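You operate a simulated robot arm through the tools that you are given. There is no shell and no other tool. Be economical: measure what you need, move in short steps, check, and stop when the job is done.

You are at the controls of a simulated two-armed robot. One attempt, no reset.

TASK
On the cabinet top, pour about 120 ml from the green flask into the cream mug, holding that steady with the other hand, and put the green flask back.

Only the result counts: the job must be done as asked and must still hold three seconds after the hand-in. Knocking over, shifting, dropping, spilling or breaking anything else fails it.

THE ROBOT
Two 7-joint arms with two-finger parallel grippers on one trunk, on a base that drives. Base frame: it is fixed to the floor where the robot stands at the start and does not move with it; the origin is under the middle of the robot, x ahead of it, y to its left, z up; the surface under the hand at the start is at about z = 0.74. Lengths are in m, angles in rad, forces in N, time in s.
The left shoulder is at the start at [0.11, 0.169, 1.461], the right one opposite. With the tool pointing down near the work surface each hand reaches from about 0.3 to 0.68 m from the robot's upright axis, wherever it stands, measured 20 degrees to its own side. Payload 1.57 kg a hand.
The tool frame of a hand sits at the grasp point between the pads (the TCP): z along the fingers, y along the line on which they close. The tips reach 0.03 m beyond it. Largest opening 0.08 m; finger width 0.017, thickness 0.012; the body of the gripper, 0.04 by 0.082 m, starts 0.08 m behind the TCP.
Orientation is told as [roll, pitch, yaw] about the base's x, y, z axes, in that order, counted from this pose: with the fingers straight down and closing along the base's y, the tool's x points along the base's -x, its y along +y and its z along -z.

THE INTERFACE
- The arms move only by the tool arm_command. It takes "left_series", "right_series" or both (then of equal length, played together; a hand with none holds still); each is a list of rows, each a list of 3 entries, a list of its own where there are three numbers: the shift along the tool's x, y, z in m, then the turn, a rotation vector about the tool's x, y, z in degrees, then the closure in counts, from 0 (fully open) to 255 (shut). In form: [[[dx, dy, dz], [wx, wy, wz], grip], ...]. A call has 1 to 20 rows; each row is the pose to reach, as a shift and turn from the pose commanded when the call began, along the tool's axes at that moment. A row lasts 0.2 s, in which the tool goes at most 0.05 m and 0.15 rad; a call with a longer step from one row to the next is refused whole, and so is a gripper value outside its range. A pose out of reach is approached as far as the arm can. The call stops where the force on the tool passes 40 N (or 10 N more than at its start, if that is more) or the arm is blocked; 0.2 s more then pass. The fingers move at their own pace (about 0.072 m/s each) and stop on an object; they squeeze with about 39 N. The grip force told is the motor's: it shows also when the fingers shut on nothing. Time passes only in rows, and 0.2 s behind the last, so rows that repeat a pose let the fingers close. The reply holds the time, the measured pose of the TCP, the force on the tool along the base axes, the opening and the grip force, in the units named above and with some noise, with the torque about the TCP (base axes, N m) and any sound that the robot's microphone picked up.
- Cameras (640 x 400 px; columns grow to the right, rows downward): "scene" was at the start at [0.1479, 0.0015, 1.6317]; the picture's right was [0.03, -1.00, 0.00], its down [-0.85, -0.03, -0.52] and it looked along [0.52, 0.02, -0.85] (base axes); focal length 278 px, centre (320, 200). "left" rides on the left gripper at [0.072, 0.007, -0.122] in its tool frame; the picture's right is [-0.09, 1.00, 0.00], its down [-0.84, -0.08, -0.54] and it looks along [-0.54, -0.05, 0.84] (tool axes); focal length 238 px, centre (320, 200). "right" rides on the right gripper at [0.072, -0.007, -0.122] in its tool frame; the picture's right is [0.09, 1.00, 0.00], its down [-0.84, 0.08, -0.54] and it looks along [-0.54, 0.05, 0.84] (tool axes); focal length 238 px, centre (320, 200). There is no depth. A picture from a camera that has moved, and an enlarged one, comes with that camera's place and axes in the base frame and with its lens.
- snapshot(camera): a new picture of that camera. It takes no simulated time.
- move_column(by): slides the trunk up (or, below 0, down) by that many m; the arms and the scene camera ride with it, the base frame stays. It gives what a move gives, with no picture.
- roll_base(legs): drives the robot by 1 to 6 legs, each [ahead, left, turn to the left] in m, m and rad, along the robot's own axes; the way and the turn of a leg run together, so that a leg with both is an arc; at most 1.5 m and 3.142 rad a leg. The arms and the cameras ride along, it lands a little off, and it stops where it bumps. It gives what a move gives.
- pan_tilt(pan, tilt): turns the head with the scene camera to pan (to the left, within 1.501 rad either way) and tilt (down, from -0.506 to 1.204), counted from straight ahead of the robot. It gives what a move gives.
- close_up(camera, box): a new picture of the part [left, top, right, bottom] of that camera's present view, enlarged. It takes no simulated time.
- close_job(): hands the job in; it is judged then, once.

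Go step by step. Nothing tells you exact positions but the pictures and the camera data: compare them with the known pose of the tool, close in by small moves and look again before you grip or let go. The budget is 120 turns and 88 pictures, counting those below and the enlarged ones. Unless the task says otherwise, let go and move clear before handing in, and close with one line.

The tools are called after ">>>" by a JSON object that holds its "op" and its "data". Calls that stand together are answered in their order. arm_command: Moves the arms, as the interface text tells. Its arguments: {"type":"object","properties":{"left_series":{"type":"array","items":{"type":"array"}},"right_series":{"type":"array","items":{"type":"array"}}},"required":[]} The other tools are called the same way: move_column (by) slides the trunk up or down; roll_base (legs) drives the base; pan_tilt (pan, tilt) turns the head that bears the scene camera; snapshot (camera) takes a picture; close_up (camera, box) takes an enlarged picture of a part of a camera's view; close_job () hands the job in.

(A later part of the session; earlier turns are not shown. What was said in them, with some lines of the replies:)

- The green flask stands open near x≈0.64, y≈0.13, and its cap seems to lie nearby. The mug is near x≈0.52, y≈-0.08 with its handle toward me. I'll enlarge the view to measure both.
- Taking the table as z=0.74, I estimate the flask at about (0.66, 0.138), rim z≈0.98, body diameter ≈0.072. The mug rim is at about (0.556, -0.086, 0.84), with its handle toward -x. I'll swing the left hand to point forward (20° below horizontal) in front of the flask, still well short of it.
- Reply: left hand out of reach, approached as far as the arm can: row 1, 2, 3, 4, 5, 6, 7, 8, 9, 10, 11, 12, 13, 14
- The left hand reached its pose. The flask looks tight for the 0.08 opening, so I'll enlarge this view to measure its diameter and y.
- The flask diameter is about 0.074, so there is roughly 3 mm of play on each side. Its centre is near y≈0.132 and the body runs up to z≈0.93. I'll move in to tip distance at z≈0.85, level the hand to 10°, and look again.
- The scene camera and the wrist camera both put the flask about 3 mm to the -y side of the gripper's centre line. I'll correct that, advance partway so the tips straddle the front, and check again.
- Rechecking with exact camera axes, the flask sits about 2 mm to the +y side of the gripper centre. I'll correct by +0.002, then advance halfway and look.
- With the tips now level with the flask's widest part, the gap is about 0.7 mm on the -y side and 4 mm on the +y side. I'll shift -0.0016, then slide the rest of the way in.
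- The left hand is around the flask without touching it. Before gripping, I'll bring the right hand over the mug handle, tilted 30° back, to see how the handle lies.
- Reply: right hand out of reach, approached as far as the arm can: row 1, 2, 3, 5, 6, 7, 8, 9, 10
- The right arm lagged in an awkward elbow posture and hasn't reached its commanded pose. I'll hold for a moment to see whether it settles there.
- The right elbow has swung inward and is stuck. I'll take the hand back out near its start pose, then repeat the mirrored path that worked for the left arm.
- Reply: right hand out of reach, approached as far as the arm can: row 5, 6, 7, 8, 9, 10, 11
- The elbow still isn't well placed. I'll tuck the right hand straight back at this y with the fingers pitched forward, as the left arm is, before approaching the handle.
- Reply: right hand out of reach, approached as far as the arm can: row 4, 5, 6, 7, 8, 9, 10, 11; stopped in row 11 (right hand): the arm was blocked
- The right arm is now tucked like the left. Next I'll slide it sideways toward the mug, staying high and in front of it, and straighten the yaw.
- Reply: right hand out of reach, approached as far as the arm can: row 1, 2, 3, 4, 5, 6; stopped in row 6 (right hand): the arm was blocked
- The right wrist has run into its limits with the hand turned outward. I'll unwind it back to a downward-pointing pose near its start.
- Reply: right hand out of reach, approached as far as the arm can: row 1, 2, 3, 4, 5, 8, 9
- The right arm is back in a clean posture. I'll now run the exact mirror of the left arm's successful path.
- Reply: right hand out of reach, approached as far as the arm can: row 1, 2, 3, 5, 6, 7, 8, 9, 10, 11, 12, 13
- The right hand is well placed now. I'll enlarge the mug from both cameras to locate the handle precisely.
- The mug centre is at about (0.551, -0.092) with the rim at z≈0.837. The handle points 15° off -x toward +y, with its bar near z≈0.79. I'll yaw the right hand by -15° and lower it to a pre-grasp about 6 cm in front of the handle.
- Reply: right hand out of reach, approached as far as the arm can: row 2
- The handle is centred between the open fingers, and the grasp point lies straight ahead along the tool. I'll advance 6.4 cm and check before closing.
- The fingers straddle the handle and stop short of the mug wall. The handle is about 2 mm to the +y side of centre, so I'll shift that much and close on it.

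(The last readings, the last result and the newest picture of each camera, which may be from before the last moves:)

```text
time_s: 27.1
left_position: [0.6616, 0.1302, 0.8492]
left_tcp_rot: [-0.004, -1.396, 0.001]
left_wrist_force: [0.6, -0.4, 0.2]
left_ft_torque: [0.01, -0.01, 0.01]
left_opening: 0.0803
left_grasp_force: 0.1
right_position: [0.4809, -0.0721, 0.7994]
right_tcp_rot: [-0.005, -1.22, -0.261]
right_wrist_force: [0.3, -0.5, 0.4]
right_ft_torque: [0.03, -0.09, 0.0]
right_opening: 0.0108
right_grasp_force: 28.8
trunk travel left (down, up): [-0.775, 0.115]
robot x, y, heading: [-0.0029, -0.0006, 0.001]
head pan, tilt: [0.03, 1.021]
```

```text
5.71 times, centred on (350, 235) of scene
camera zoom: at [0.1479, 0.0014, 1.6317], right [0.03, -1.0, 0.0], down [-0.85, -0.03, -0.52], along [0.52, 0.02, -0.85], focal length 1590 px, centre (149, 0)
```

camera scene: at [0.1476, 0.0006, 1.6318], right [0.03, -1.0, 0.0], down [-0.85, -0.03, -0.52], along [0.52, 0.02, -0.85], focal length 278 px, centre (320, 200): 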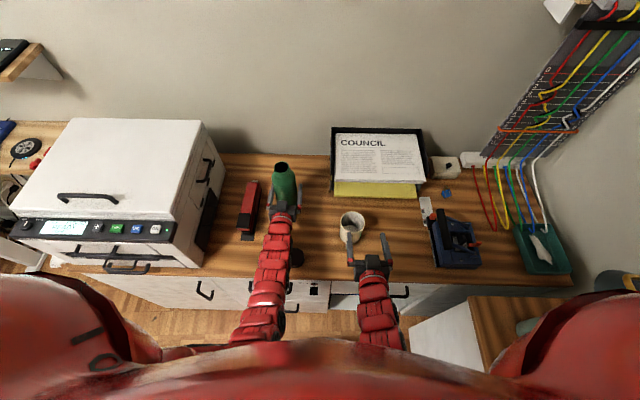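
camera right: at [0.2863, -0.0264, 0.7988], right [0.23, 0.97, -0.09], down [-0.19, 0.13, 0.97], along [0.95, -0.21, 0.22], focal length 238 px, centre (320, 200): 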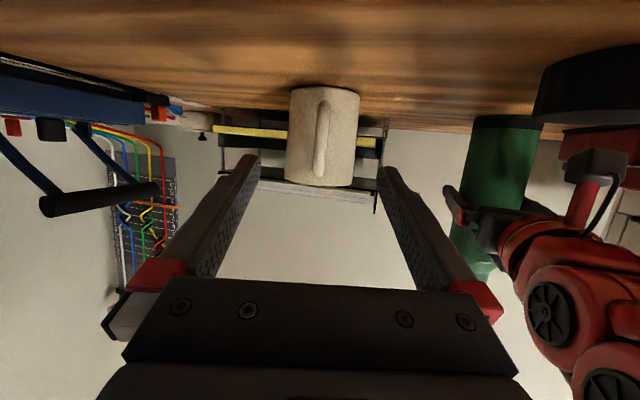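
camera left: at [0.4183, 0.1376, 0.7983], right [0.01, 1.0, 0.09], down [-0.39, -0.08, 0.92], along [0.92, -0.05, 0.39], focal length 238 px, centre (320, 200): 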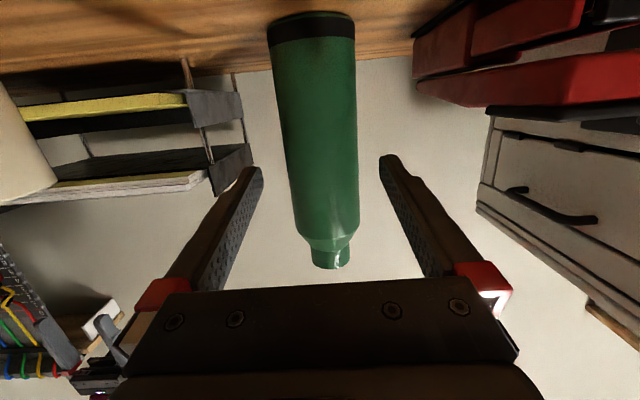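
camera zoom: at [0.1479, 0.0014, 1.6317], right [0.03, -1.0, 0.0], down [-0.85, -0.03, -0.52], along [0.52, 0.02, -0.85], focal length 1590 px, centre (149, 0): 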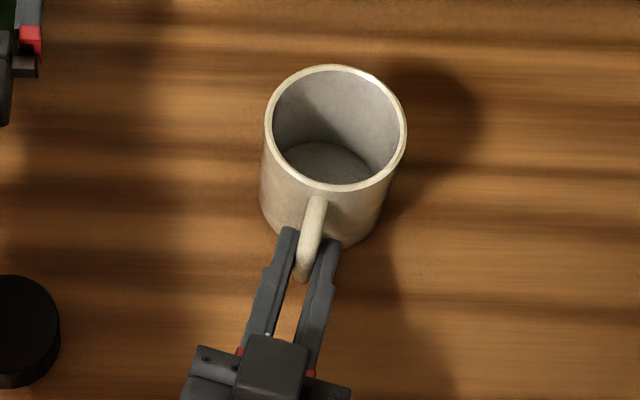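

The mug is held by its handle and hasn't shifted. Now I'll close the left hand on the flask.

>>> {"op": "arm_command", "data": {"left_series": [[[0, 0, 0], [0, 0, 0], 60], [[0, 0, 0], [0, 0, 0], 150], [[0, 0, 0], [0, 0, 0], 255], [[0, 0, 0], [0, 0, 0], 255]]}}

>>> {"op": "close_up", "data": {"camera": "scene", "box": [240, 150, 340, 230]}}

```text
time_s: 28.1
left_position: [0.6612, 0.1307, 0.8501]
left_tcp_rot: [-0.002, -1.395, 0.003]
left_wrist_force: [0.1, 2.6, 1.2]
left_ft_torque: [0.07, -0.09, -0.01]
left_opening: 0.0739
left_grasp_force: 38.8
right_position: [0.4803, -0.0716, 0.7997]
right_tcp_rot: [-0.004, -1.221, -0.262]
right_wrist_force: [-0.8, -0.8, -0.4]
right_ft_torque: [0.06, -0.03, -0.01]
right_opening: 0.0111
right_grasp_force: 29.0
trunk travel left (down, up): [-0.775, 0.115]
robot x, y, heading: [-0.0004, 0.001, -0.001]
head pan, tilt: [0.03, 1.021]
```

```text
5.00 times, centred on (290, 190) of scene
camera zoom: at [0.1479, 0.0018, 1.6317], right [0.03, -1.0, 0.0], down [-0.85, -0.03, -0.52], along [0.52, 0.02, -0.85], focal length 1392 px, centre (470, 250)
```

zoom: 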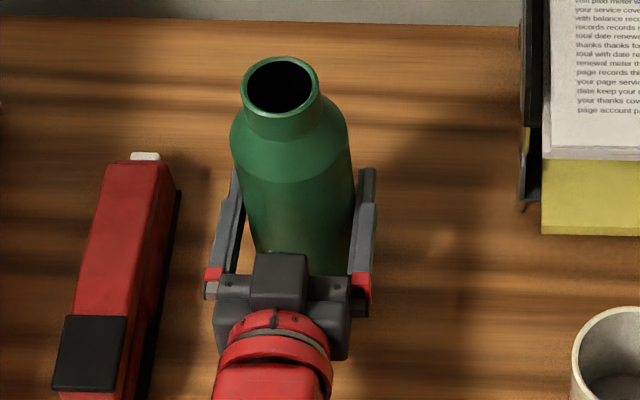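

The flask is gripped at 0.074. I'll lift it 0.12 straight up and read its weight.

>>> {"op": "arm_command", "data": {"left_series": [[[-0.0197, 0, -0.0035], [0, 0, 0], 255], [[-0.0394, 0, -0.007], [0, 0, 0], 255], [[-0.059, 0, -0.0105], [0, 0, 0], 255], [[-0.079, 0, -0.014], [0, 0, 0], 255], [[-0.0985, 0, -0.0175], [0, 0, 0], 255], [[-0.118, 0, -0.021], [0, 0, 0], 255], [[-0.118, 0, -0.021], [0, 0, 0], 255], [[-0.118, 0, -0.021], [0, 0, 0], 255]]}}

>>> {"op": "snapshot", "data": {"camera": "scene"}}

```text
time_s: 29.9
left_position: [0.6618, 0.1318, 0.9697]
left_tcp_rot: [-0.002, -1.395, 0.004]
left_wrist_force: [0.3, 0.6, -6.9]
left_ft_torque: [0.02, 0.02, -0.02]
left_opening: 0.0737
left_grasp_force: 38.8
right_position: [0.4791, -0.0728, 0.8001]
right_tcp_rot: [-0.004, -1.22, -0.26]
right_wrist_force: [0.7, 0.1, 3.6]
right_ft_torque: [0.0, -0.24, -0.01]
right_opening: 0.0113
right_grasp_force: 28.2
trunk travel left (down, up): [-0.775, 0.115]
robot x, y, heading: [-0.0014, 0.0003, -0.002]
head pan, tilt: [0.03, 1.021]
```

```text
50 pictures are left
camera scene: at [0.1484, 0.0017, 1.6317], right [0.03, -1.0, 0.0], down [-0.85, -0.03, -0.52], along [0.52, 0.02, -0.85], focal length 278 px, centre (320, 200)
```

scene: 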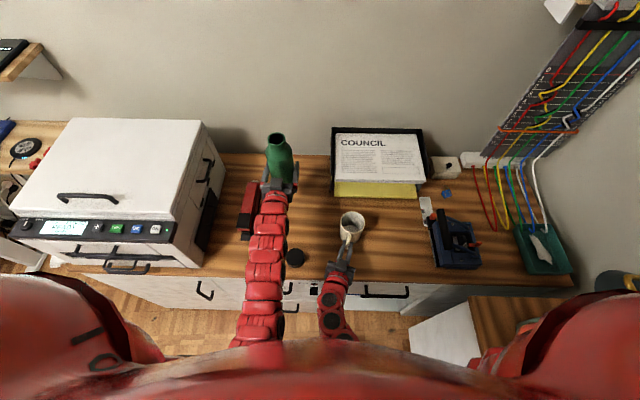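

The flask weighs about 6.9 N. To keep the left wrist clear of the right hand, I'll yaw the flask hand by -35° so the flask pours from the back-left, and bring it upright beside the mug.

>>> {"op": "arm_command", "data": {"left_series": [[[0.002, -0.0164, -0.0055], [4.3, 0, 0.76], 255], [[0.0045, -0.0328, -0.011], [8.6, 0, 1.5], 255], [[0.0068, -0.049, -0.0164], [12.9, 0, 2.3], 255], [[0.009, -0.0655, -0.0218], [17.25, 0, 3.05], 255], [[0.011, -0.082, -0.027], [21.6, 0, 3.8], 255], [[0.0135, -0.098, -0.033], [25.9, 0, 4.6], 255], [[0.0158, -0.115, -0.038], [30.2, 0, 5.3], 255], [[0.018, -0.131, -0.0436], [34.5, 0, 6.1], 255], [[0.018, -0.131, -0.0436], [34.5, 0, 6.1], 255], [[0.018, -0.131, -0.0436], [34.5, 0, 6.1], 255]]}}

>>> {"op": "snapshot", "data": {"camera": "scene"}}

```text
time_s: 32.0
left_position: [0.6152, -0.001, 0.9575]
left_tcp_rot: [-0.003, -1.397, -0.608]
left_wrist_force: [0.9, -0.1, -7.2]
left_ft_torque: [-0.03, 0.03, -0.01]
left_opening: 0.0735
left_grasp_force: 39.1
right_position: [0.4796, -0.0714, 0.8001]
right_tcp_rot: [-0.006, -1.219, -0.261]
right_wrist_force: [0.7, 0.0, 4.5]
right_ft_torque: [0.0, -0.17, 0.02]
right_opening: 0.0111
right_grasp_force: 28.7
trunk travel left (down, up): [-0.775, 0.115]
robot x, y, heading: [0.0004, 0.0005, 0.002]
head pan, tilt: [0.03, 1.021]
```

```text
49 pictures are left
camera scene: at [0.1483, 0.0015, 1.6317], right [0.03, -1.0, 0.0], down [-0.85, -0.03, -0.52], along [0.52, 0.02, -0.85], focal length 278 px, centre (320, 200)
```

scene: 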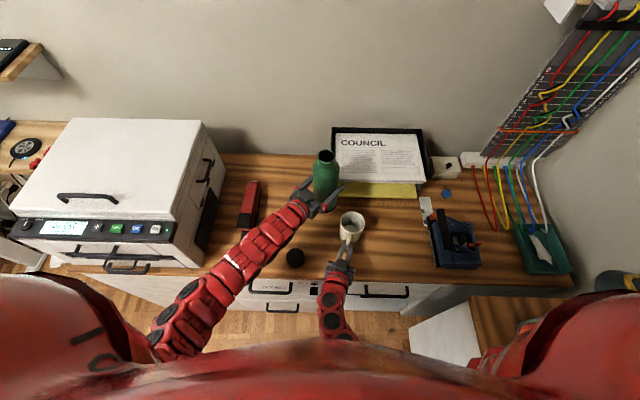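

The arms are well clear of each other. I'll tilt to 40° about the forward axis while lowering, with the lip ending over the mug, and check the wrist range and view.

>>> {"op": "arm_command", "data": {"left_series": [[[0.0115, 0, 0.002], [-1.16, 0, 6.57], 255], [[0.023, 0, 0.0041], [-2.32, 0, 13.1], 255], [[0.0345, 0, 0.0061], [-3.5, 0, 19.7], 255], [[0.046, 0, 0.0081], [-4.6, 0, 26.3], 255], [[0.0575, 0, 0.0102], [-5.8, 0, 32.8], 255], [[0.069, 0, 0.0122], [-7, 0, 39.4], 255], [[0.069, 0, 0.0122], [-7, 0, 39.4], 255], [[0.069, 0, 0.0122], [-7, 0, 39.4], 255]]}}

>>> {"op": "close_up", "data": {"camera": "scene", "box": [270, 140, 430, 260]}}

```text
time_s: 33.9
left_position: [0.6165, 0.001, 0.8897]
left_tcp_rot: [1.366, -0.853, -1.912]
left_wrist_force: [0.5, 0.6, -7.4]
left_ft_torque: [-0.1, 0.06, -0.01]
left_opening: 0.0736
left_grasp_force: 38.6
right_position: [0.4805, -0.0713, 0.8002]
right_tcp_rot: [-0.006, -1.218, -0.26]
right_wrist_force: [0.3, 0.5, 3.8]
right_ft_torque: [-0.02, -0.11, 0.01]
right_opening: 0.011
right_grasp_force: 28.7
trunk travel left (down, up): [-0.775, 0.115]
robot x, y, heading: [-0.0004, 0.0001, -0.003]
head pan, tilt: [0.03, 1.021]
```

```text
3.33 times, centred on (350, 200) of scene
camera zoom: at [0.1483, 0.0015, 1.6317], right [0.03, -1.0, 0.0], down [-0.85, -0.03, -0.52], along [0.52, 0.02, -0.85], focal length 928 px, centre (220, 200)
```

zoom: 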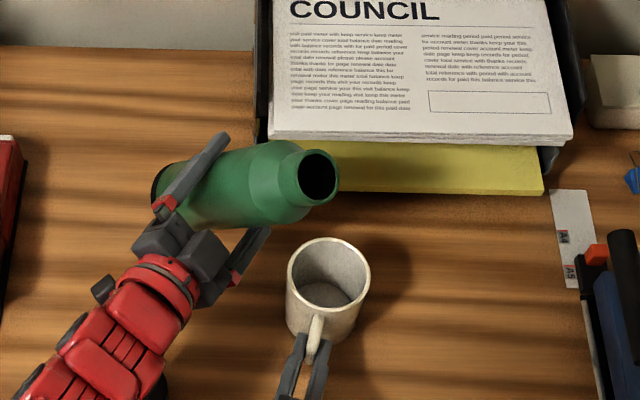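

The projected geometry matches: the mouth is at about (0.57, -0.066, 0.987), pointing over the mug. I'll tilt on to 55°, keeping the lip above the mug, and check the weight for any flow.

>>> {"op": "arm_command", "data": {"left_series": [[[0.0064, 0, 0.0011], [-0.87, 0, 4.9], 255], [[0.0128, 0, 0.0023], [-1.73, 0, 9.9], 255], [[0.0192, 0, 0.0034], [-2.6, 0, 14.8], 255], [[0.0192, 0, 0.0034], [-2.6, 0, 14.8], 255], [[0.0192, 0, 0.0034], [-2.6, 0, 14.8], 255]]}}

>>> {"op": "close_up", "data": {"camera": "scene", "box": [300, 160, 400, 250]}}

```text
time_s: 35.0
left_position: [0.6228, 0.0121, 0.8739]
left_tcp_rot: [1.448, -0.598, -1.967]
left_wrist_force: [-0.2, -0.5, -6.2]
left_ft_torque: [-0.09, 0.07, 0.0]
left_opening: 0.0735
left_grasp_force: 38.8
right_position: [0.4792, -0.0734, 0.7995]
right_tcp_rot: [-0.005, -1.217, -0.259]
right_wrist_force: [-0.5, 0.8, 3.3]
right_ft_torque: [0.0, -0.08, -0.01]
right_opening: 0.0109
right_grasp_force: 28.5
trunk travel left (down, up): [-0.775, 0.115]
robot x, y, heading: [0.0001, -0.0012, 0.001]
head pan, tilt: [0.03, 1.021]
```

```text
4.44 times, centred on (350, 205) of scene
camera zoom: at [0.1483, 0.0016, 1.6317], right [0.03, -1.0, 0.0], down [-0.85, -0.03, -0.52], along [0.52, 0.02, -0.85], focal length 1237 px, centre (187, 178)
```

zoom: 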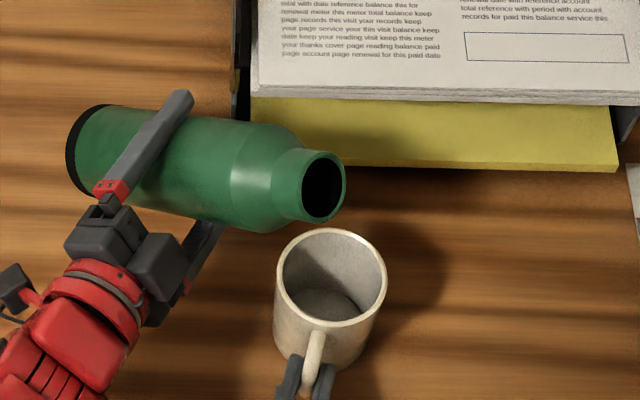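

No flow yet at 55°, and the lip is at about (0.555, -0.085), over the mug. I'll go on to 65°.

>>> {"op": "arm_command", "data": {"left_series": [[[0.0064, -0.0027, 0.0011], [-0.87, 0, 4.9], 255], [[0.0128, -0.0055, 0.0023], [-1.74, 0, 9.85], 255], [[0.0128, -0.0055, 0.0023], [-1.74, 0, 9.85], 255], [[0.0128, -0.0055, 0.0023], [-1.74, 0, 9.85], 255]]}}

>>> {"op": "close_up", "data": {"camera": "scene", "box": [300, 160, 400, 250]}}

```text
time_s: 36.0
left_position: [0.6274, 0.0166, 0.8612]
left_tcp_rot: [1.49, -0.429, -1.987]
left_wrist_force: [-0.6, 0.6, -6.1]
left_ft_torque: [-0.12, 0.08, 0.0]
left_opening: 0.0736
left_grasp_force: 38.7
right_position: [0.4795, -0.073, 0.799]
right_tcp_rot: [-0.005, -1.219, -0.26]
right_wrist_force: [-0.2, 0.6, 2.8]
right_ft_torque: [0.01, -0.04, 0.03]
right_opening: 0.011
right_grasp_force: 28.9
trunk travel left (down, up): [-0.775, 0.115]
robot x, y, heading: [-0.0005, -0.0031, -0.005]
head pan, tilt: [0.03, 1.021]
```

```text
4.44 times, centred on (350, 205) of scene
camera zoom: at [0.1483, 0.0015, 1.6317], right [0.03, -1.0, 0.0], down [-0.85, -0.03, -0.52], along [0.52, 0.02, -0.85], focal length 1237 px, centre (187, 178)
```

zoom: 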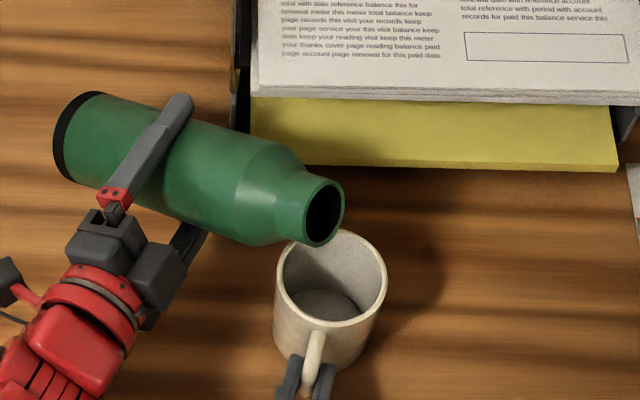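

Still nothing visible in the mug. I'll tilt to 73° in one slow step and check.

>>> {"op": "arm_command", "data": {"left_series": [[[0.0015, 0.0007, 0.0002], [-0.7, 0, 3.94], 255], [[0.0029, 0.0014, 0.0005], [-1.39, 0, 7.88], 255], [[0.0029, 0.0014, 0.0005], [-1.39, 0, 7.88], 255], [[0.0029, 0.0014, 0.0005], [-1.39, 0, 7.88], 255]]}}

>>> {"op": "close_up", "data": {"camera": "scene", "box": [320, 190, 390, 240]}}

```text
time_s: 37.0
left_position: [0.63, 0.018, 0.8624]
left_tcp_rot: [1.517, -0.292, -1.998]
left_wrist_force: [1.1, 0.7, -6.7]
left_ft_torque: [-0.13, 0.07, -0.02]
left_opening: 0.0735
left_grasp_force: 38.7
right_position: [0.4804, -0.0726, 0.8002]
right_tcp_rot: [-0.004, -1.218, -0.261]
right_wrist_force: [-0.7, -0.2, 3.0]
right_ft_torque: [0.04, -0.01, 0.0]
right_opening: 0.0108
right_grasp_force: 28.2
trunk travel left (down, up): [-0.775, 0.115]
robot x, y, heading: [0.002, 0.001, -0.003]
head pan, tilt: [0.03, 1.021]
```

```text
8.00 times, centred on (355, 215) of scene
camera zoom: at [0.1484, 0.0015, 1.6317], right [0.03, -1.0, 0.0], down [-0.85, -0.03, -0.52], along [0.52, 0.02, -0.85], focal length 2226 px, centre (40, 80)
```

zoom: 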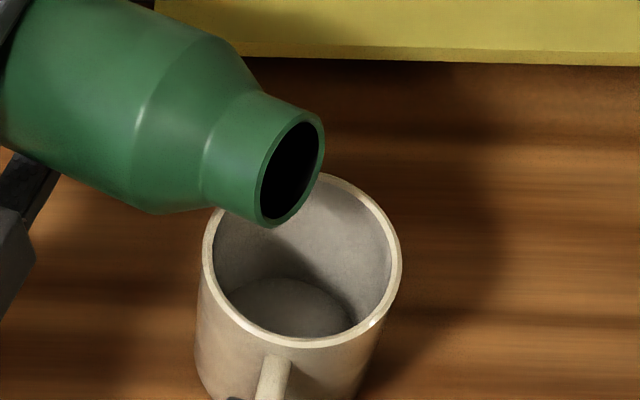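

The lip is well inside the mug's outline and nothing has poured yet. I'll go on to 79°.

>>> {"op": "arm_command", "data": {"left_series": [[[-0.0003, 0.0025, 0], [-0.52, 0, 2.95], 255], [[-0.0007, 0.005, 0], [-1.04, 0, 5.9], 255], [[-0.0007, 0.005, 0], [-1.04, 0, 5.9], 255], [[-0.0007, 0.005, 0], [-1.04, 0, 5.9], 255]]}}

>>> {"op": "close_up", "data": {"camera": "scene", "box": [320, 190, 390, 240]}}

```text
time_s: 38.0
left_position: [0.6288, 0.0199, 0.8663]
left_tcp_rot: [1.536, -0.187, -2.002]
left_wrist_force: [0.4, 0.1, -7.2]
left_ft_torque: [-0.07, 0.06, 0.02]
left_opening: 0.0734
left_grasp_force: 39.0
right_position: [0.4809, -0.0724, 0.7988]
right_tcp_rot: [-0.007, -1.219, -0.26]
right_wrist_force: [-1.2, 0.4, 2.9]
right_ft_torque: [0.02, -0.01, -0.02]
right_opening: 0.0112
right_grasp_force: 28.4
trunk travel left (down, up): [-0.775, 0.115]
robot x, y, heading: [-0.0025, 0.0001, 0.0]
head pan, tilt: [0.03, 1.021]
```

```text
8.00 times, centred on (355, 215) of scene
camera zoom: at [0.1484, 0.0015, 1.6317], right [0.03, -1.0, 0.0], down [-0.85, -0.03, -0.52], along [0.52, 0.02, -0.85], focal length 2226 px, centre (40, 80)
```

zoom: 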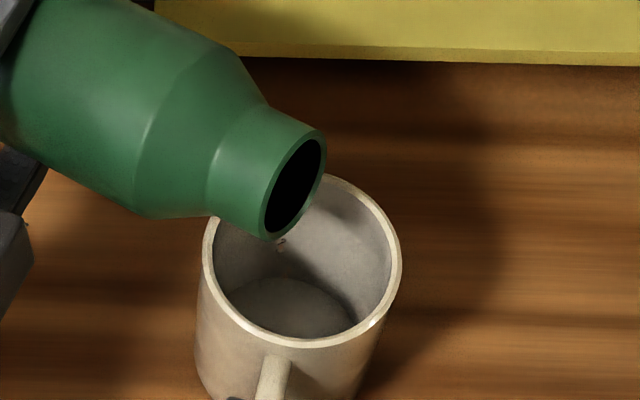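

A first drop is leaving the lip, so the pour threshold is about 79°. By my estimate each further degree releases about 20 ml. I'll add 3°, hold, and look.

>>> {"op": "arm_command", "data": {"left_series": [[[0, 0.0007, 0], [-0.26, 0, 1.48], 255], [[0, 0.0015, 0], [-0.52, 0, 2.95], 255], [[0, 0.0015, 0], [-0.52, 0, 2.95], 255], [[0, 0.0015, 0], [-0.52, 0, 2.95], 255], [[0, 0.0015, 0], [-0.52, 0, 2.95], 255], [[0, 0.0015, 0], [-0.52, 0, 2.95], 255]]}}

>>> {"op": "close_up", "data": {"camera": "scene", "box": [320, 190, 390, 240]}}

```text
time_s: 39.5
left_position: [0.6287, 0.0208, 0.8686]
left_tcp_rot: [1.548, -0.136, -2.003]
left_wrist_force: [0.1, -0.1, -6.4]
left_ft_torque: [-0.09, 0.03, 0.02]
left_opening: 0.0734
left_grasp_force: 38.7
right_position: [0.4803, -0.0718, 0.7992]
right_tcp_rot: [-0.008, -1.218, -0.26]
right_wrist_force: [-0.3, 0.2, 2.2]
right_ft_torque: [0.05, 0.03, -0.04]
right_opening: 0.0107
right_grasp_force: 28.4
trunk travel left (down, up): [-0.775, 0.115]
robot x, y, heading: [-0.0005, -0.0017, -0.002]
head pan, tilt: [0.03, 1.021]
```

```text
8.00 times, centred on (355, 215) of scene
camera zoom: at [0.1484, 0.0015, 1.6316], right [0.03, -1.0, 0.0], down [-0.85, -0.03, -0.52], along [0.52, 0.02, -0.85], focal length 2226 px, centre (40, 80)
```

zoom: 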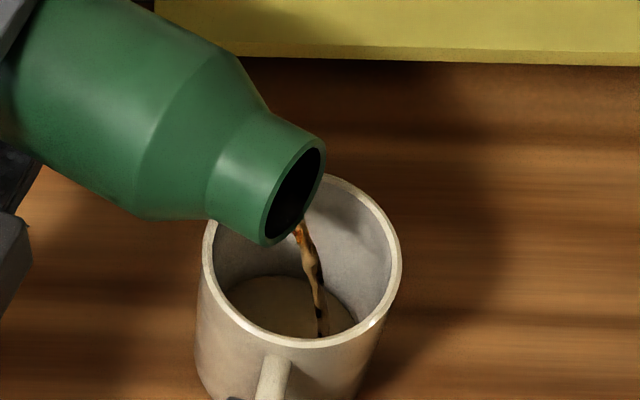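

A steady brown stream is landing inside the mug. By my geometry, 120 ml should raise the far edge of the liquid from row ~278 to ~247 in this view. I'll hold.

>>> {"op": "arm_command", "data": {"left_series": [[[0, 0, 0], [0, 0, 0], 255], [[0, 0, 0], [0, 0, 0], 255], [[0, 0, 0], [0, 0, 0], 255], [[0, 0, 0], [0, 0, 0], 255]]}}

>>> {"op": "close_up", "data": {"camera": "scene", "box": [320, 190, 390, 240]}}

```text
time_s: 40.5
left_position: [0.6286, 0.0196, 0.8678]
left_tcp_rot: [1.547, -0.139, -2.005]
left_wrist_force: [-0.1, 0.2, -6.3]
left_ft_torque: [-0.07, 0.05, -0.03]
left_opening: 0.0735
left_grasp_force: 39.3
right_position: [0.48, -0.0714, 0.7994]
right_tcp_rot: [-0.006, -1.217, -0.26]
right_wrist_force: [-1.3, -0.2, 2.3]
right_ft_torque: [0.01, 0.0, 0.01]
right_opening: 0.0109
right_grasp_force: 28.9
trunk travel left (down, up): [-0.775, 0.115]
robot x, y, heading: [-0.0002, -0.0001, 0.001]
head pan, tilt: [0.03, 1.021]
```

```text
8.00 times, centred on (355, 215) of scene
camera zoom: at [0.1485, 0.0015, 1.6316], right [0.03, -1.0, 0.0], down [-0.85, -0.03, -0.52], along [0.52, 0.02, -0.85], focal length 2226 px, centre (40, 80)
```

zoom: 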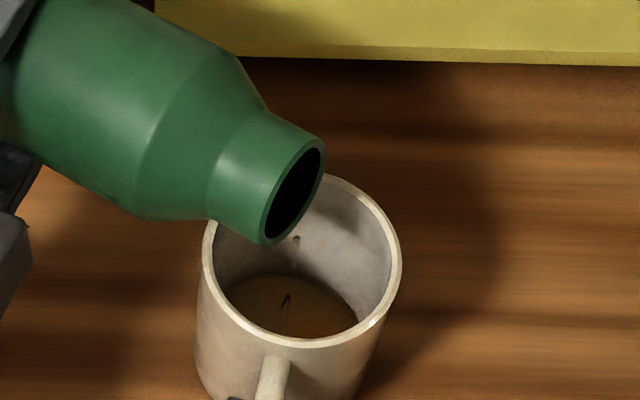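

The flow stopped at this angle with only about 25 ml in, so each degree is worth less than I estimated. I'll add 5°, raising the hand slightly to keep lip clearance, and hold.

>>> {"op": "arm_command", "data": {"left_series": [[[0, 0.004, 0], [-0.43, 0, 2.46], 255], [[0, 0.008, 0], [-0.87, 0, 4.93], 255], [[0, 0.008, 0], [-0.87, 0, 4.93], 255], [[0, 0.008, 0], [-0.87, 0, 4.93], 255], [[0, 0.008, 0], [-0.87, 0, 4.93], 255], [[0, 0.008, 0], [-0.87, 0, 4.93], 255]]}}

>>> {"op": "close_up", "data": {"camera": "scene", "box": [320, 190, 390, 240]}}

```text
time_s: 41.9
left_position: [0.6306, 0.021, 0.8763]
left_tcp_rot: [1.561, -0.05, -2.007]
left_wrist_force: [-0.8, -0.4, -5.4]
left_ft_torque: [-0.05, 0.01, 0.02]
left_opening: 0.0734
left_grasp_force: 39.1
right_position: [0.4798, -0.0722, 0.8002]
right_tcp_rot: [-0.004, -1.219, -0.263]
right_wrist_force: [0.1, -0.1, 2.4]
right_ft_torque: [0.06, 0.01, 0.01]
right_opening: 0.0109
right_grasp_force: 28.8
trunk travel left (down, up): [-0.775, 0.115]
robot x, y, heading: [0.0005, 0.0034, 0.002]
head pan, tilt: [0.03, 1.021]
```

```text
8.00 times, centred on (355, 215) of scene
camera zoom: at [0.1485, 0.0015, 1.6316], right [0.03, -1.0, 0.0], down [-0.85, -0.03, -0.52], along [0.52, 0.02, -0.85], focal length 2226 px, centre (40, 80)
```

zoom: 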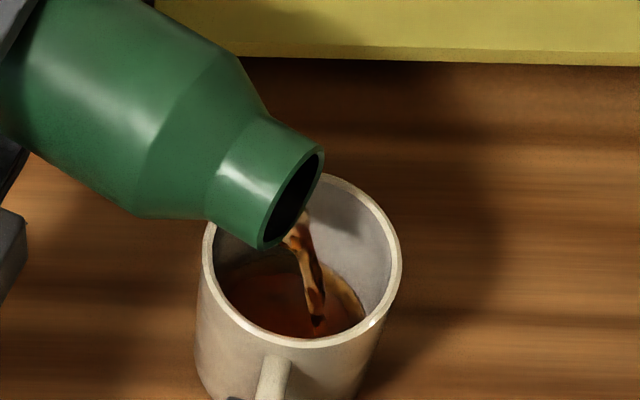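

Still flowing, with the level rising. I'll hold a little longer and look.

>>> {"op": "arm_command", "data": {"left_series": [[[0, 0, 0], [0, 0, 0], 255], [[0, 0, 0], [0, 0, 0], 255], [[0, 0, 0], [0, 0, 0], 255]]}}

>>> {"op": "close_up", "data": {"camera": "scene", "box": [320, 190, 390, 240]}}

```text
time_s: 42.6
left_position: [0.6298, 0.0209, 0.8751]
left_tcp_rot: [1.562, -0.051, -2.005]
left_wrist_force: [0.8, -0.2, -6.2]
left_ft_torque: [-0.04, 0.05, 0.02]
left_opening: 0.0735
left_grasp_force: 39.0
right_position: [0.4807, -0.0723, 0.8007]
right_tcp_rot: [-0.006, -1.218, -0.257]
right_wrist_force: [-0.4, 0.1, 1.0]
right_ft_torque: [0.06, 0.02, -0.03]
right_opening: 0.011
right_grasp_force: 28.8
trunk travel left (down, up): [-0.775, 0.115]
robot x, y, heading: [-0.0005, 0.0022, 0.0]
head pan, tilt: [0.03, 1.021]
```

```text
8.00 times, centred on (355, 215) of scene
camera zoom: at [0.1485, 0.0015, 1.6316], right [0.03, -1.0, 0.0], down [-0.85, -0.03, -0.52], along [0.52, 0.02, -0.85], focal length 2226 px, centre (40, 80)
```

zoom: 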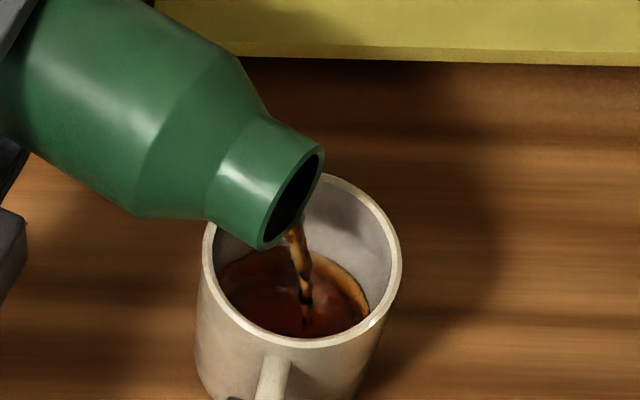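

The level edge is near the target, and the geometry and weight together suggest about 100 ml. I'll tilt back now to stop the flow, then measure accurately and top up if needed.

>>> {"op": "arm_command", "data": {"left_series": [[[0, -0.003, 0], [1.3, 0, -7.4], 255], [[0, -0.003, 0], [2.6, 0, -14.8], 255], [[0, -0.003, 0], [2.6, 0, -14.8], 255], [[0, -0.003, 0], [2.6, 0, -14.8], 255], [[0, -0.003, 0], [2.6, 0, -14.8], 255], [[0, -0.003, 0], [2.6, 0, -14.8], 255], [[0, -0.003, 0], [2.6, 0, -14.8], 255]]}}

>>> {"op": "close_up", "data": {"camera": "scene", "box": [320, 190, 390, 240]}}

```text
time_s: 44.2
left_position: [0.6296, 0.0207, 0.8739]
left_tcp_rot: [1.515, -0.308, -1.995]
left_wrist_force: [0.3, -0.6, -5.8]
left_ft_torque: [-0.12, 0.04, 0.01]
left_opening: 0.0737
left_grasp_force: 38.7
right_position: [0.4803, -0.0722, 0.8004]
right_tcp_rot: [-0.007, -1.219, -0.262]
right_wrist_force: [-0.2, 0.0, 1.1]
right_ft_torque: [-0.01, 0.04, 0.0]
right_opening: 0.0111
right_grasp_force: 28.8
trunk travel left (down, up): [-0.775, 0.115]
robot x, y, heading: [0.0026, 0.0004, 0.002]
head pan, tilt: [0.03, 1.021]
```

```text
8.00 times, centred on (355, 215) of scene
camera zoom: at [0.1485, 0.0014, 1.6316], right [0.03, -1.0, 0.0], down [-0.85, -0.03, -0.52], along [0.52, 0.02, -0.85], focal length 2226 px, centre (40, 80)
```

zoom: 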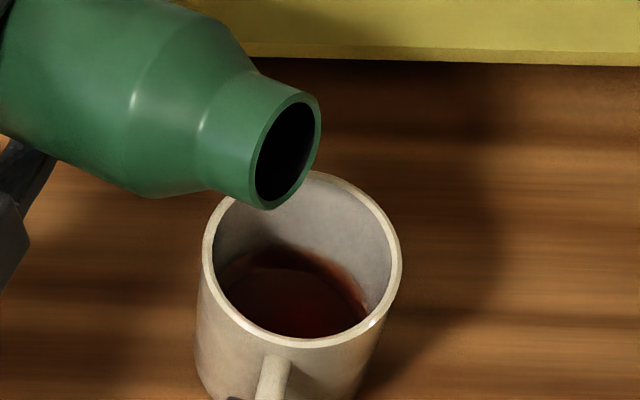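

The flow has stopped. I'll take a tighter look at the level and a few more weight readings.

>>> {"op": "close_up", "data": {"camera": "scene", "box": [343, 210, 373, 236]}}

>>> {"op": "arm_command", "data": {"left_series": [[[0, 0, 0], [0, 0, 0], 255]]}}

>>> {"op": "arm_command", "data": {"left_series": [[[0, 0, 0], [0, 0, 0], 255]]}}

>>> {"op": "arm_command", "data": {"left_series": [[[0, 0, 0], [0, 0, 0], 255]]}}

>>> {"op": "arm_command", "data": {"left_series": [[[0, 0, 0], [0, 0, 0], 255]]}}

>>> {"op": "arm_command", "data": {"left_series": [[[0, 0, 0], [0, 0, 0], 255]]}}

>>> {"op": "arm_command", "data": {"left_series": [[[0, 0, 0], [0, 0, 0], 255]]}}

```text
15.38 times, centred on (358, 223) of scene
camera zoom: at [0.1485, 0.0014, 1.6316], right [0.03, -1.0, 0.0], down [-0.85, -0.03, -0.52], along [0.52, 0.02, -0.85], focal length 4282 px, centre (-265, -154)
```

zoom: 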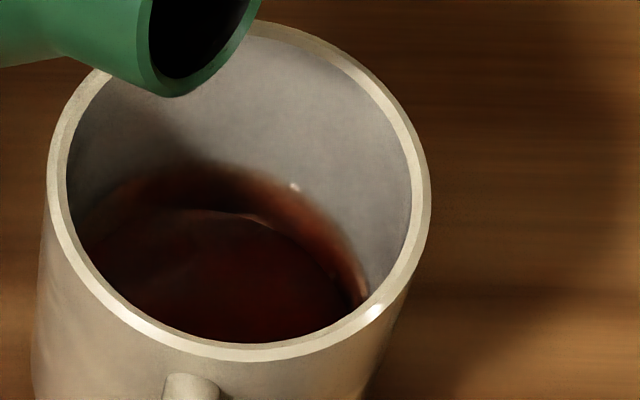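

```text
time_s: 44.6
left_position: [0.6292, 0.0206, 0.8728]
left_tcp_rot: [1.515, -0.31, -1.997]
left_wrist_force: [0.9, -0.2, -6.0]
left_ft_torque: [-0.1, 0.06, 0.02]
left_opening: 0.0735
left_grasp_force: 39.0
right_position: [0.4802, -0.0715, 0.7991]
right_tcp_rot: [-0.003, -1.218, -0.259]
right_wrist_force: [-0.2, 0.2, 1.8]
right_ft_torque: [0.07, -0.03, -0.01]
right_opening: 0.0112
right_grasp_force: 29.2
trunk travel left (down, up): [-0.775, 0.115]
robot x, y, heading: [0.0026, -0.001, -0.001]
head pan, tilt: [0.03, 1.021]
```

```text
time_s: 45.0
left_position: [0.6289, 0.0223, 0.8721]
left_tcp_rot: [1.516, -0.309, -1.996]
left_wrist_force: [0.0, 0.5, -6.0]
left_ft_torque: [-0.1, 0.04, -0.02]
left_opening: 0.0737
left_grasp_force: 39.5
right_position: [0.4808, -0.0727, 0.7997]
right_tcp_rot: [-0.005, -1.219, -0.262]
right_wrist_force: [-0.1, -0.5, 2.0]
right_ft_torque: [0.06, 0.04, 0.03]
right_opening: 0.0109
right_grasp_force: 28.4
trunk travel left (down, up): [-0.775, 0.115]
robot x, y, heading: [0.0001, -0.0004, 0.003]
head pan, tilt: [0.03, 1.021]
```

```text
time_s: 45.5
left_position: [0.6296, 0.0211, 0.8725]
left_tcp_rot: [1.514, -0.31, -1.996]
left_wrist_force: [0.0, -0.3, -4.6]
left_ft_torque: [-0.12, 0.08, -0.01]
left_opening: 0.0736
left_grasp_force: 38.9
right_position: [0.4805, -0.0738, 0.7984]
right_tcp_rot: [-0.006, -1.219, -0.26]
right_wrist_force: [0.5, 0.0, 1.1]
right_ft_torque: [0.04, 0.03, 0.02]
right_opening: 0.0109
right_grasp_force: 28.8
trunk travel left (down, up): [-0.775, 0.115]
robot x, y, heading: [-0.0031, 0.0008, -0.0]
head pan, tilt: [0.03, 1.021]
```

```text
time_s: 45.9
left_position: [0.6312, 0.0203, 0.8726]
left_tcp_rot: [1.516, -0.308, -1.997]
left_wrist_force: [0.0, 0.4, -5.2]
left_ft_torque: [-0.09, 0.08, 0.03]
left_opening: 0.0735
left_grasp_force: 39.1
right_position: [0.4816, -0.0715, 0.7997]
right_tcp_rot: [-0.005, -1.218, -0.26]
right_wrist_force: [1.1, 0.0, 1.0]
right_ft_torque: [0.06, 0.0, 0.0]
right_opening: 0.0111
right_grasp_force: 29.0
trunk travel left (down, up): [-0.775, 0.115]
robot x, y, heading: [-0.0051, 0.0009, -0.004]
head pan, tilt: [0.03, 1.021]
```

```text
time_s: 46.2
left_position: [0.6295, 0.0203, 0.8728]
left_tcp_rot: [1.515, -0.308, -1.996]
left_wrist_force: [0.9, -0.3, -5.1]
left_ft_torque: [-0.16, 0.11, 0.0]
left_opening: 0.0734
left_grasp_force: 39.0
right_position: [0.4811, -0.0724, 0.7991]
right_tcp_rot: [-0.005, -1.218, -0.26]
right_wrist_force: [0.5, 0.1, 1.9]
right_ft_torque: [0.03, 0.05, 0.04]
right_opening: 0.0109
right_grasp_force: 28.9
trunk travel left (down, up): [-0.775, 0.115]
robot x, y, heading: [0.0008, -0.0017, -0.0]
head pan, tilt: [0.03, 1.021]
```

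```text
time_s: 46.6
left_position: [0.6293, 0.0216, 0.8722]
left_tcp_rot: [1.515, -0.309, -1.996]
left_wrist_force: [0.3, -0.1, -6.6]
left_ft_torque: [-0.12, 0.08, -0.02]
left_opening: 0.0733
left_grasp_force: 39.5
right_position: [0.4803, -0.0718, 0.8005]
right_tcp_rot: [-0.006, -1.219, -0.26]
right_wrist_force: [0.3, 0.9, 2.0]
right_ft_torque: [0.04, 0.07, -0.02]
right_opening: 0.0111
right_grasp_force: 28.8
trunk travel left (down, up): [-0.775, 0.115]
robot x, y, heading: [0.0008, -0.0015, -0.001]
head pan, tilt: [0.03, 1.021]
```

The weight dropped from about 6.8 to 5.6 N (≈120 ml), and the level edge sits at the predicted 120 ml mark, so the pour is done. Now I'll bring the flask upright in place and raise it.

>>> {"op": "arm_command", "data": {"left_series": [[[-0.003, 0.0095, -0.0005], [1.39, 0, -7.88], 255], [[-0.0061, 0.019, -0.0011], [2.78, 0, -15.76], 255], [[-0.0091, 0.0285, -0.0016], [4.17, 0, -23.6], 255], [[-0.0122, 0.038, -0.0021], [5.56, 0, -31.5], 255], [[-0.0152, 0.0476, -0.0027], [6.94, 0, -39.4], 255], [[-0.0183, 0.057, -0.0032], [8.33, 0, -47.3], 255], [[-0.0213, 0.0666, -0.0037], [9.72, 0, -55.1], 255], [[-0.0244, 0.0761, -0.0043], [11.1, 0, -63], 255], [[-0.0274, 0.0856, -0.0048], [12.5, 0, -70.9], 255], [[-0.0274, 0.0856, -0.0048], [12.5, 0, -70.9], 255], [[-0.0274, 0.0856, -0.0048], [12.5, 0, -70.9], 255]]}}

>>> {"op": "snapshot", "data": {"camera": "scene"}}

```text
time_s: 49.0
left_position: [0.6306, 0.0206, 0.9623]
left_tcp_rot: [-0.002, -1.396, -0.607]
left_wrist_force: [-0.3, 0.5, -5.7]
left_ft_torque: [-0.03, 0.01, 0.04]
left_opening: 0.0735
left_grasp_force: 38.5
right_position: [0.4802, -0.073, 0.8008]
right_tcp_rot: [-0.006, -1.219, -0.26]
right_wrist_force: [-0.3, -0.2, 1.8]
right_ft_torque: [0.06, 0.05, 0.03]
right_opening: 0.011
right_grasp_force: 28.5
trunk travel left (down, up): [-0.775, 0.115]
robot x, y, heading: [-0.0017, -0.0004, 0.001]
head pan, tilt: [0.03, 1.021]
```

```text
37 pictures are left
camera scene: at [0.1485, 0.0015, 1.6316], right [0.03, -1.0, 0.0], down [-0.85, -0.03, -0.52], along [0.52, 0.02, -0.85], focal length 278 px, centre (320, 200)
```

scene: 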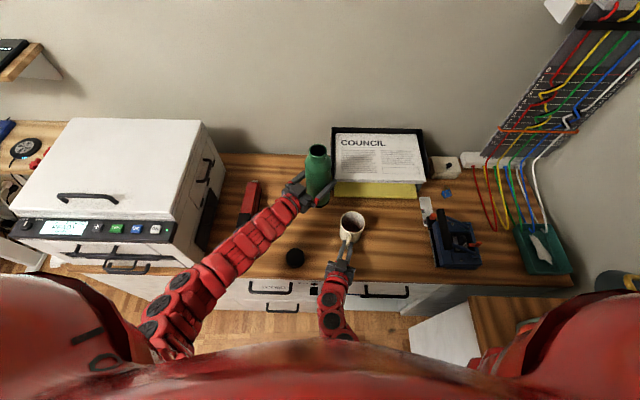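

The flask is upright and clear. I'll swing it back above its original spot at yaw 0.

>>> {"op": "arm_command", "data": {"left_series": [[[0.0008, 0.0135, -0.0047], [-4.3, 0, -0.76], 255], [[0.0017, 0.027, -0.0094], [-8.6, 0, -1.5], 255], [[0.0025, 0.0405, -0.0141], [-12.9, 0, -2.3], 255], [[0.0033, 0.054, -0.0188], [-17.15, 0, -3.0], 255], [[0.0042, 0.0675, -0.0236], [-21.4, 0, -3.8], 255], [[0.005, 0.081, -0.0283], [-25.7, 0, -4.5], 255], [[0.0058, 0.0945, -0.033], [-30, 0, -5.3], 255], [[0.0067, 0.108, -0.0377], [-34.3, 0, -6.05], 255], [[0.0067, 0.108, -0.0377], [-34.3, 0, -6.05], 255], [[0.0067, 0.108, -0.0377], [-34.3, 0, -6.05], 255]]}}

```text
time_s: 51.2
left_position: [0.6594, 0.1312, 0.9642]
left_tcp_rot: [0.004, -1.397, -0.002]
left_wrist_force: [0.5, -0.2, -6.5]
left_ft_torque: [0.01, 0.01, -0.02]
left_opening: 0.0733
left_grasp_force: 39.0
right_position: [0.4808, -0.0724, 0.7984]
right_tcp_rot: [-0.005, -1.218, -0.259]
right_wrist_force: [0.0, 0.2, 0.6]
right_ft_torque: [0.09, 0.04, -0.01]
right_opening: 0.0111
right_grasp_force: 28.3
trunk travel left (down, up): [-0.775, 0.115]
robot x, y, heading: [-0.0005, 0.001, -0.0]
head pan, tilt: [0.03, 1.021]
```

The flask is above its spot. I'll lower it 0.108 and then settle the last millimetres gently.

>>> {"op": "arm_command", "data": {"left_series": [[[0.0246, 0, 0.0043], [0, 0, 0], 255], [[0.0493, 0, 0.0087], [0, 0, 0], 255], [[0.074, 0, 0.013], [0, 0, 0], 255], [[0.093, 0, 0.0164], [0, 0, 0], 255], [[0.1034, 0, 0.0183], [0, 0, 0], 255], [[0.1074, 0, 0.019], [0, 0, 0], 255], [[0.1094, 0, 0.0193], [0, 0, 0], 255], [[0.1094, 0, 0.0193], [0, 0, 0], 255]]}}

>>> {"op": "close_up", "data": {"camera": "scene", "box": [240, 150, 340, 230]}}

>>> {"op": "snapshot", "data": {"camera": "left"}}

```text
time_s: 53.0
left_position: [0.6604, 0.1302, 0.8526]
left_tcp_rot: [0.0, -1.397, -0.002]
left_wrist_force: [-0.2, -0.1, -6.3]
left_ft_torque: [0.03, 0.0, -0.04]
left_opening: 0.0733
left_grasp_force: 39.0
right_position: [0.4804, -0.0729, 0.7995]
right_tcp_rot: [-0.005, -1.218, -0.26]
right_wrist_force: [-1.4, 0.2, 1.5]
right_ft_torque: [0.05, 0.04, -0.01]
right_opening: 0.011
right_grasp_force: 28.7
trunk travel left (down, up): [-0.775, 0.115]
robot x, y, heading: [-0.0016, -0.0024, -0.001]
head pan, tilt: [0.03, 1.021]
```

```text
5.00 times, centred on (290, 190) of scene
camera zoom: at [0.1485, 0.0016, 1.6316], right [0.03, -1.0, 0.0], down [-0.85, -0.03, -0.52], along [0.52, 0.02, -0.85], focal length 1392 px, centre (470, 250)
```

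zoom: 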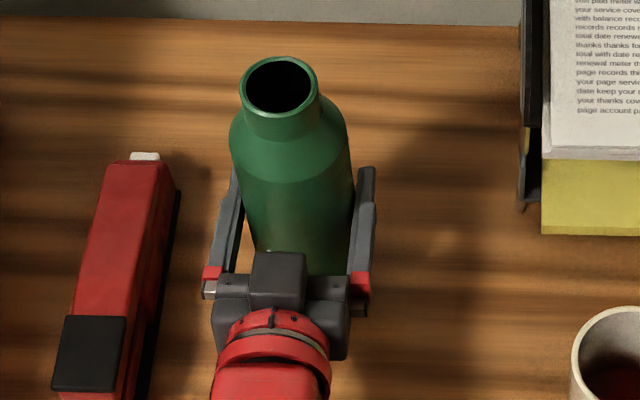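

```text
35 pictures are left
camera left: at [0.5282, 0.137, 0.8028], right [0.02, 1.0, 0.09], down [-0.39, -0.08, 0.92], along [0.92, -0.05, 0.39], focal length 238 px, centre (320, 200)
```

left: 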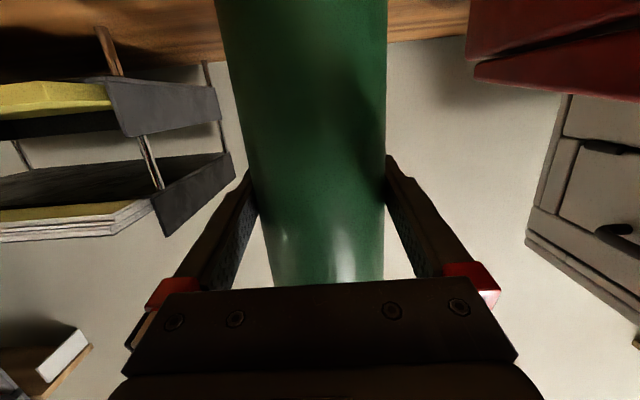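

Position matches the original view, and the full weight is still in the hand, so it hangs about 2–3 mm above the top. I'll lower it in 1 mm steps until the top takes the weight.

>>> {"op": "arm_command", "data": {"left_series": [[[0.001, 0, 0.0002], [0, 0, 0], 255], [[0.002, 0, 0.0004], [0, 0, 0], 255], [[0.002, 0, 0.0004], [0, 0, 0], 255]]}}

>>> {"op": "arm_command", "data": {"left_series": [[[0.0007, 0, 0.0001], [0, 0, 0], 255], [[0.0007, 0, 0.0001], [0, 0, 0], 255]]}}

```text
time_s: 53.9
left_position: [0.6614, 0.1321, 0.8518]
left_tcp_rot: [0.001, -1.397, -0.003]
left_wrist_force: [1.2, -0.1, -4.3]
left_ft_torque: [0.03, -0.04, 0.04]
left_opening: 0.0736
left_grasp_force: 38.9
right_position: [0.4802, -0.0716, 0.7995]
right_tcp_rot: [-0.005, -1.216, -0.26]
right_wrist_force: [0.4, 0.3, 0.1]
right_ft_torque: [0.08, 0.04, 0.01]
right_opening: 0.011
right_grasp_force: 28.9
trunk travel left (down, up): [-0.775, 0.115]
robot x, y, heading: [0.0006, -0.0007, 0.004]
head pan, tilt: [0.03, 1.021]
```

```text
time_s: 54.5
left_position: [0.6615, 0.1324, 0.8508]
left_tcp_rot: [0.001, -1.398, -0.002]
left_wrist_force: [-0.3, 0.2, 2.5]
left_ft_torque: [-0.12, 0.24, 0.02]
left_opening: 0.0736
left_grasp_force: 39.2
right_position: [0.4802, -0.0726, 0.8]
right_tcp_rot: [-0.002, -1.219, -0.263]
right_wrist_force: [0.0, 0.7, -0.2]
right_ft_torque: [0.04, 0.11, 0.04]
right_opening: 0.0108
right_grasp_force: 28.4
trunk travel left (down, up): [-0.775, 0.115]
robot x, y, heading: [-0.0045, 0.0008, -0.003]
head pan, tilt: [0.03, 1.021]
```

The table now bears the flask. I'll open the left hand and check the gaps before backing out.

>>> {"op": "arm_command", "data": {"left_series": [[[0, 0, 0], [0, 0, 0], 150], [[0, 0, 0], [0, 0, 0], 0], [[0, 0, 0], [0, 0, 0], 0], [[0, 0, 0], [0, 0, 0], 0]]}}

>>> {"op": "close_up", "data": {"camera": "left", "box": [220, 60, 420, 200]}}

```text
time_s: 55.5
left_position: [0.6608, 0.132, 0.8494]
left_tcp_rot: [0.002, -1.396, 0.0]
left_wrist_force: [-0.1, 0.0, -0.9]
left_ft_torque: [0.0, -0.02, -0.02]
left_opening: 0.0801
left_grasp_force: 0.1
right_position: [0.4805, -0.0716, 0.7997]
right_tcp_rot: [-0.004, -1.22, -0.263]
right_wrist_force: [-0.4, -0.4, -0.6]
right_ft_torque: [0.06, 0.21, 0.03]
right_opening: 0.0108
right_grasp_force: 28.7
trunk travel left (down, up): [-0.775, 0.115]
robot x, y, heading: [0.0012, -0.0007, -0.005]
head pan, tilt: [0.03, 1.021]
```

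```text
2.86 times, centred on (320, 130) of left
camera zoom: at [0.5285, 0.1376, 0.8006], right [0.02, 1.0, 0.09], down [-0.39, -0.08, 0.92], along [0.92, -0.05, 0.39], focal length 681 px, centre (320, 400)
```

zoom: 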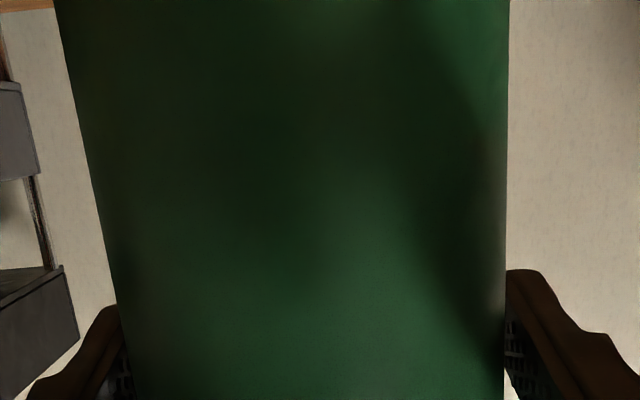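

The hand is open and the flask is centred and standing. I'll back the left hand straight out.

>>> {"op": "arm_command", "data": {"left_series": [[[0.0017, 0, -0.01], [0, 0, 0], 0], [[0.0043, 0, -0.0246], [0, 0, 0], 0], [[0.0087, 0, -0.049], [0, 0, 0], 0], [[0.0131, 0, -0.074], [0, 0, 0], 0], [[0.0174, 0, -0.0985], [0, 0, 0], 0], [[0.0226, 0, -0.128], [0, 0, 0], 0]]}}

>>> {"op": "close_up", "data": {"camera": "scene", "box": [240, 140, 400, 270]}}

```text
time_s: 56.9
left_position: [0.5295, 0.1308, 0.8496]
left_tcp_rot: [0.0, -1.4, -0.004]
left_wrist_force: [0.0, 0.0, 0.6]
left_ft_torque: [0.0, 0.0, -0.01]
left_opening: 0.0801
left_grasp_force: 0.0
right_position: [0.4803, -0.0728, 0.7999]
right_tcp_rot: [-0.005, -1.219, -0.261]
right_wrist_force: [0.7, 0.4, 0.2]
right_ft_torque: [0.08, 0.29, -0.01]
right_opening: 0.0108
right_grasp_force: 28.6
trunk travel left (down, up): [-0.775, 0.115]
robot x, y, heading: [-0.0009, 0.0, 0.002]
head pan, tilt: [0.03, 1.021]
```

```text
3.08 times, centred on (320, 205) of scene
camera zoom: at [0.1471, 0.0013, 1.6318], right [0.03, -1.0, 0.0], down [-0.85, -0.03, -0.52], along [0.52, 0.02, -0.85], focal length 856 px, centre (320, 185)
```

zoom: 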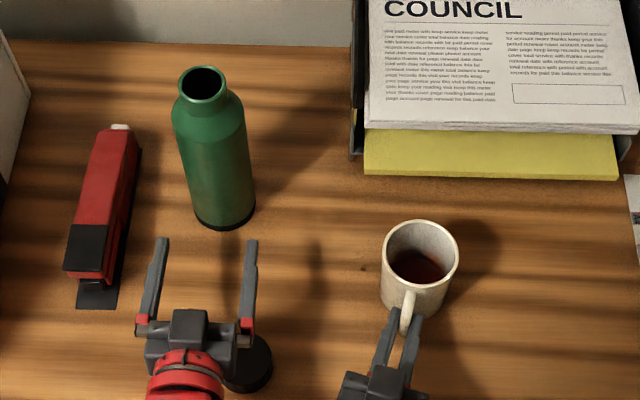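

The flask stands in its original place. I notice a small dark spot on the wood left of the mug, so I'll check whether it's a drip.

>>> {"op": "close_up", "data": {"camera": "scene", "box": [318, 205, 368, 240]}}

```text
11.43 times, centred on (343, 222) of scene
camera zoom: at [0.1471, 0.0013, 1.6318], right [0.03, -1.0, 0.0], down [-0.85, -0.03, -0.52], along [0.52, 0.02, -0.85], focal length 3180 px, centre (57, -57)
```

zoom: 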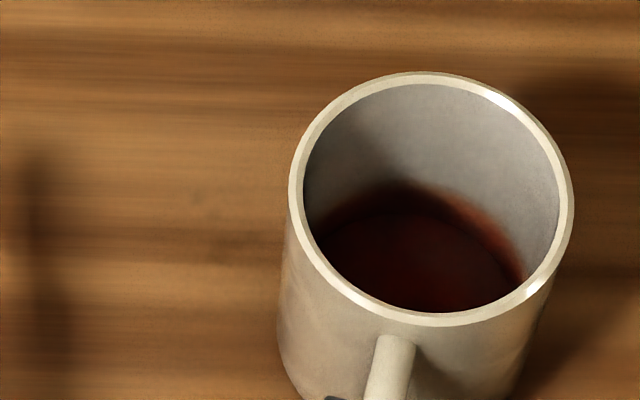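

There is no drip on the wood, and a recheck with a corrected mug position gives 115–127 ml. I'll release the mug handle and back the right hand straight out.

>>> {"op": "arm_command", "data": {"right_series": [[[0, 0, 0], [0, 0, 0], 200], [[0, 0, 0], [0, 0, 0], 100], [[0, 0, 0], [0, 0, 0], 0], [[0, 0, 0], [0, 0, 0], 0], [[0, 0, 0], [0, 0, 0], 0], [[0, 0, -0.015], [0, 0, 0], 0], [[0, 0, -0.04], [0, 0, 0], 0], [[0, 0, -0.075], [0, 0, 0], 0], [[0, 0, -0.09], [0, 0, 0], 0]]}}

>>> {"op": "snapshot", "data": {"camera": "scene"}}

>>> {"op": "close_up", "data": {"camera": "scene", "box": [240, 140, 400, 270]}}

```text
time_s: 58.9
left_position: [0.5297, 0.1311, 0.8483]
left_tcp_rot: [0.0, -1.396, -0.003]
left_wrist_force: [-0.4, 0.1, -0.5]
left_ft_torque: [0.0, 0.01, 0.01]
left_opening: 0.0799
left_grasp_force: 0.0
right_position: [0.398, -0.0503, 0.8298]
right_tcp_rot: [-0.003, -1.22, -0.263]
right_wrist_force: [0.2, 0.2, 0.6]
right_ft_torque: [-0.01, -0.04, 0.02]
right_opening: 0.08
right_grasp_force: 0.0
trunk travel left (down, up): [-0.775, 0.115]
robot x, y, heading: [0.0009, 0.0047, 0.003]
head pan, tilt: [0.03, 1.021]
```

```text
31 pictures are left
camera scene: at [0.1478, 0.0015, 1.6317], right [0.03, -1.0, 0.0], down [-0.85, -0.03, -0.52], along [0.52, 0.02, -0.85], focal length 278 px, centre (320, 200)
```

scene: 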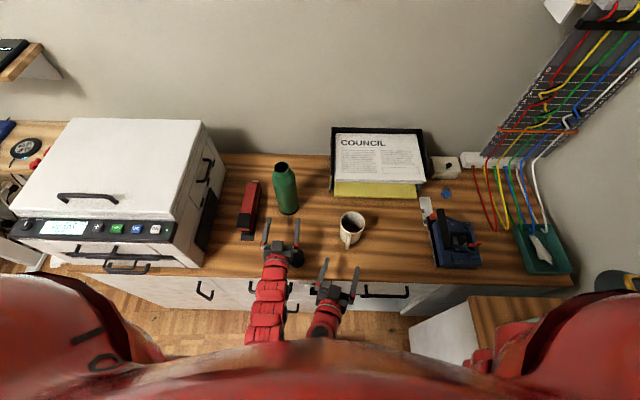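

```text
3.08 times, centred on (320, 205) of scene
camera zoom: at [0.1478, 0.0015, 1.6317], right [0.03, -1.0, 0.0], down [-0.85, -0.03, -0.52], along [0.52, 0.02, -0.85], focal length 856 px, centre (320, 185)
```

zoom: 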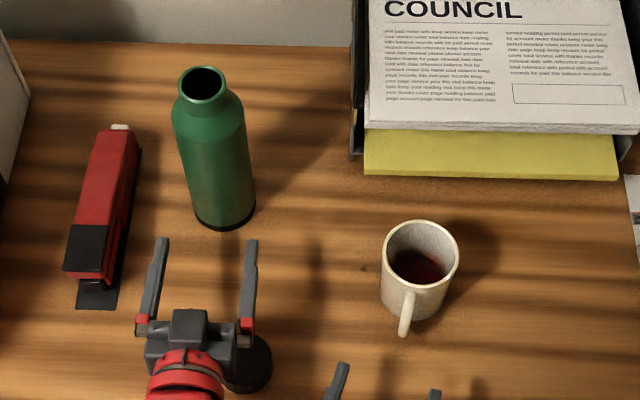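

The flask is back on its original spot, and the mug stands upright, unmoved, with about 120 ml in it. Both hands are open and clear and nothing else has shifted, so I'm handing in.

>>> {"op": "close_job", "data": {}}

```text
The job is handed in.
```

I poured about 120 ml from the green flask into the cream mug, holding the mug by its handle with the right hand, then put the flask back where it stood. I worked the amount out from the flask's weight loss and the level in the mug, which put it at about 115–127 ml. I saw no spills, nothing else moved, and both hands were open and clear when I handed in.
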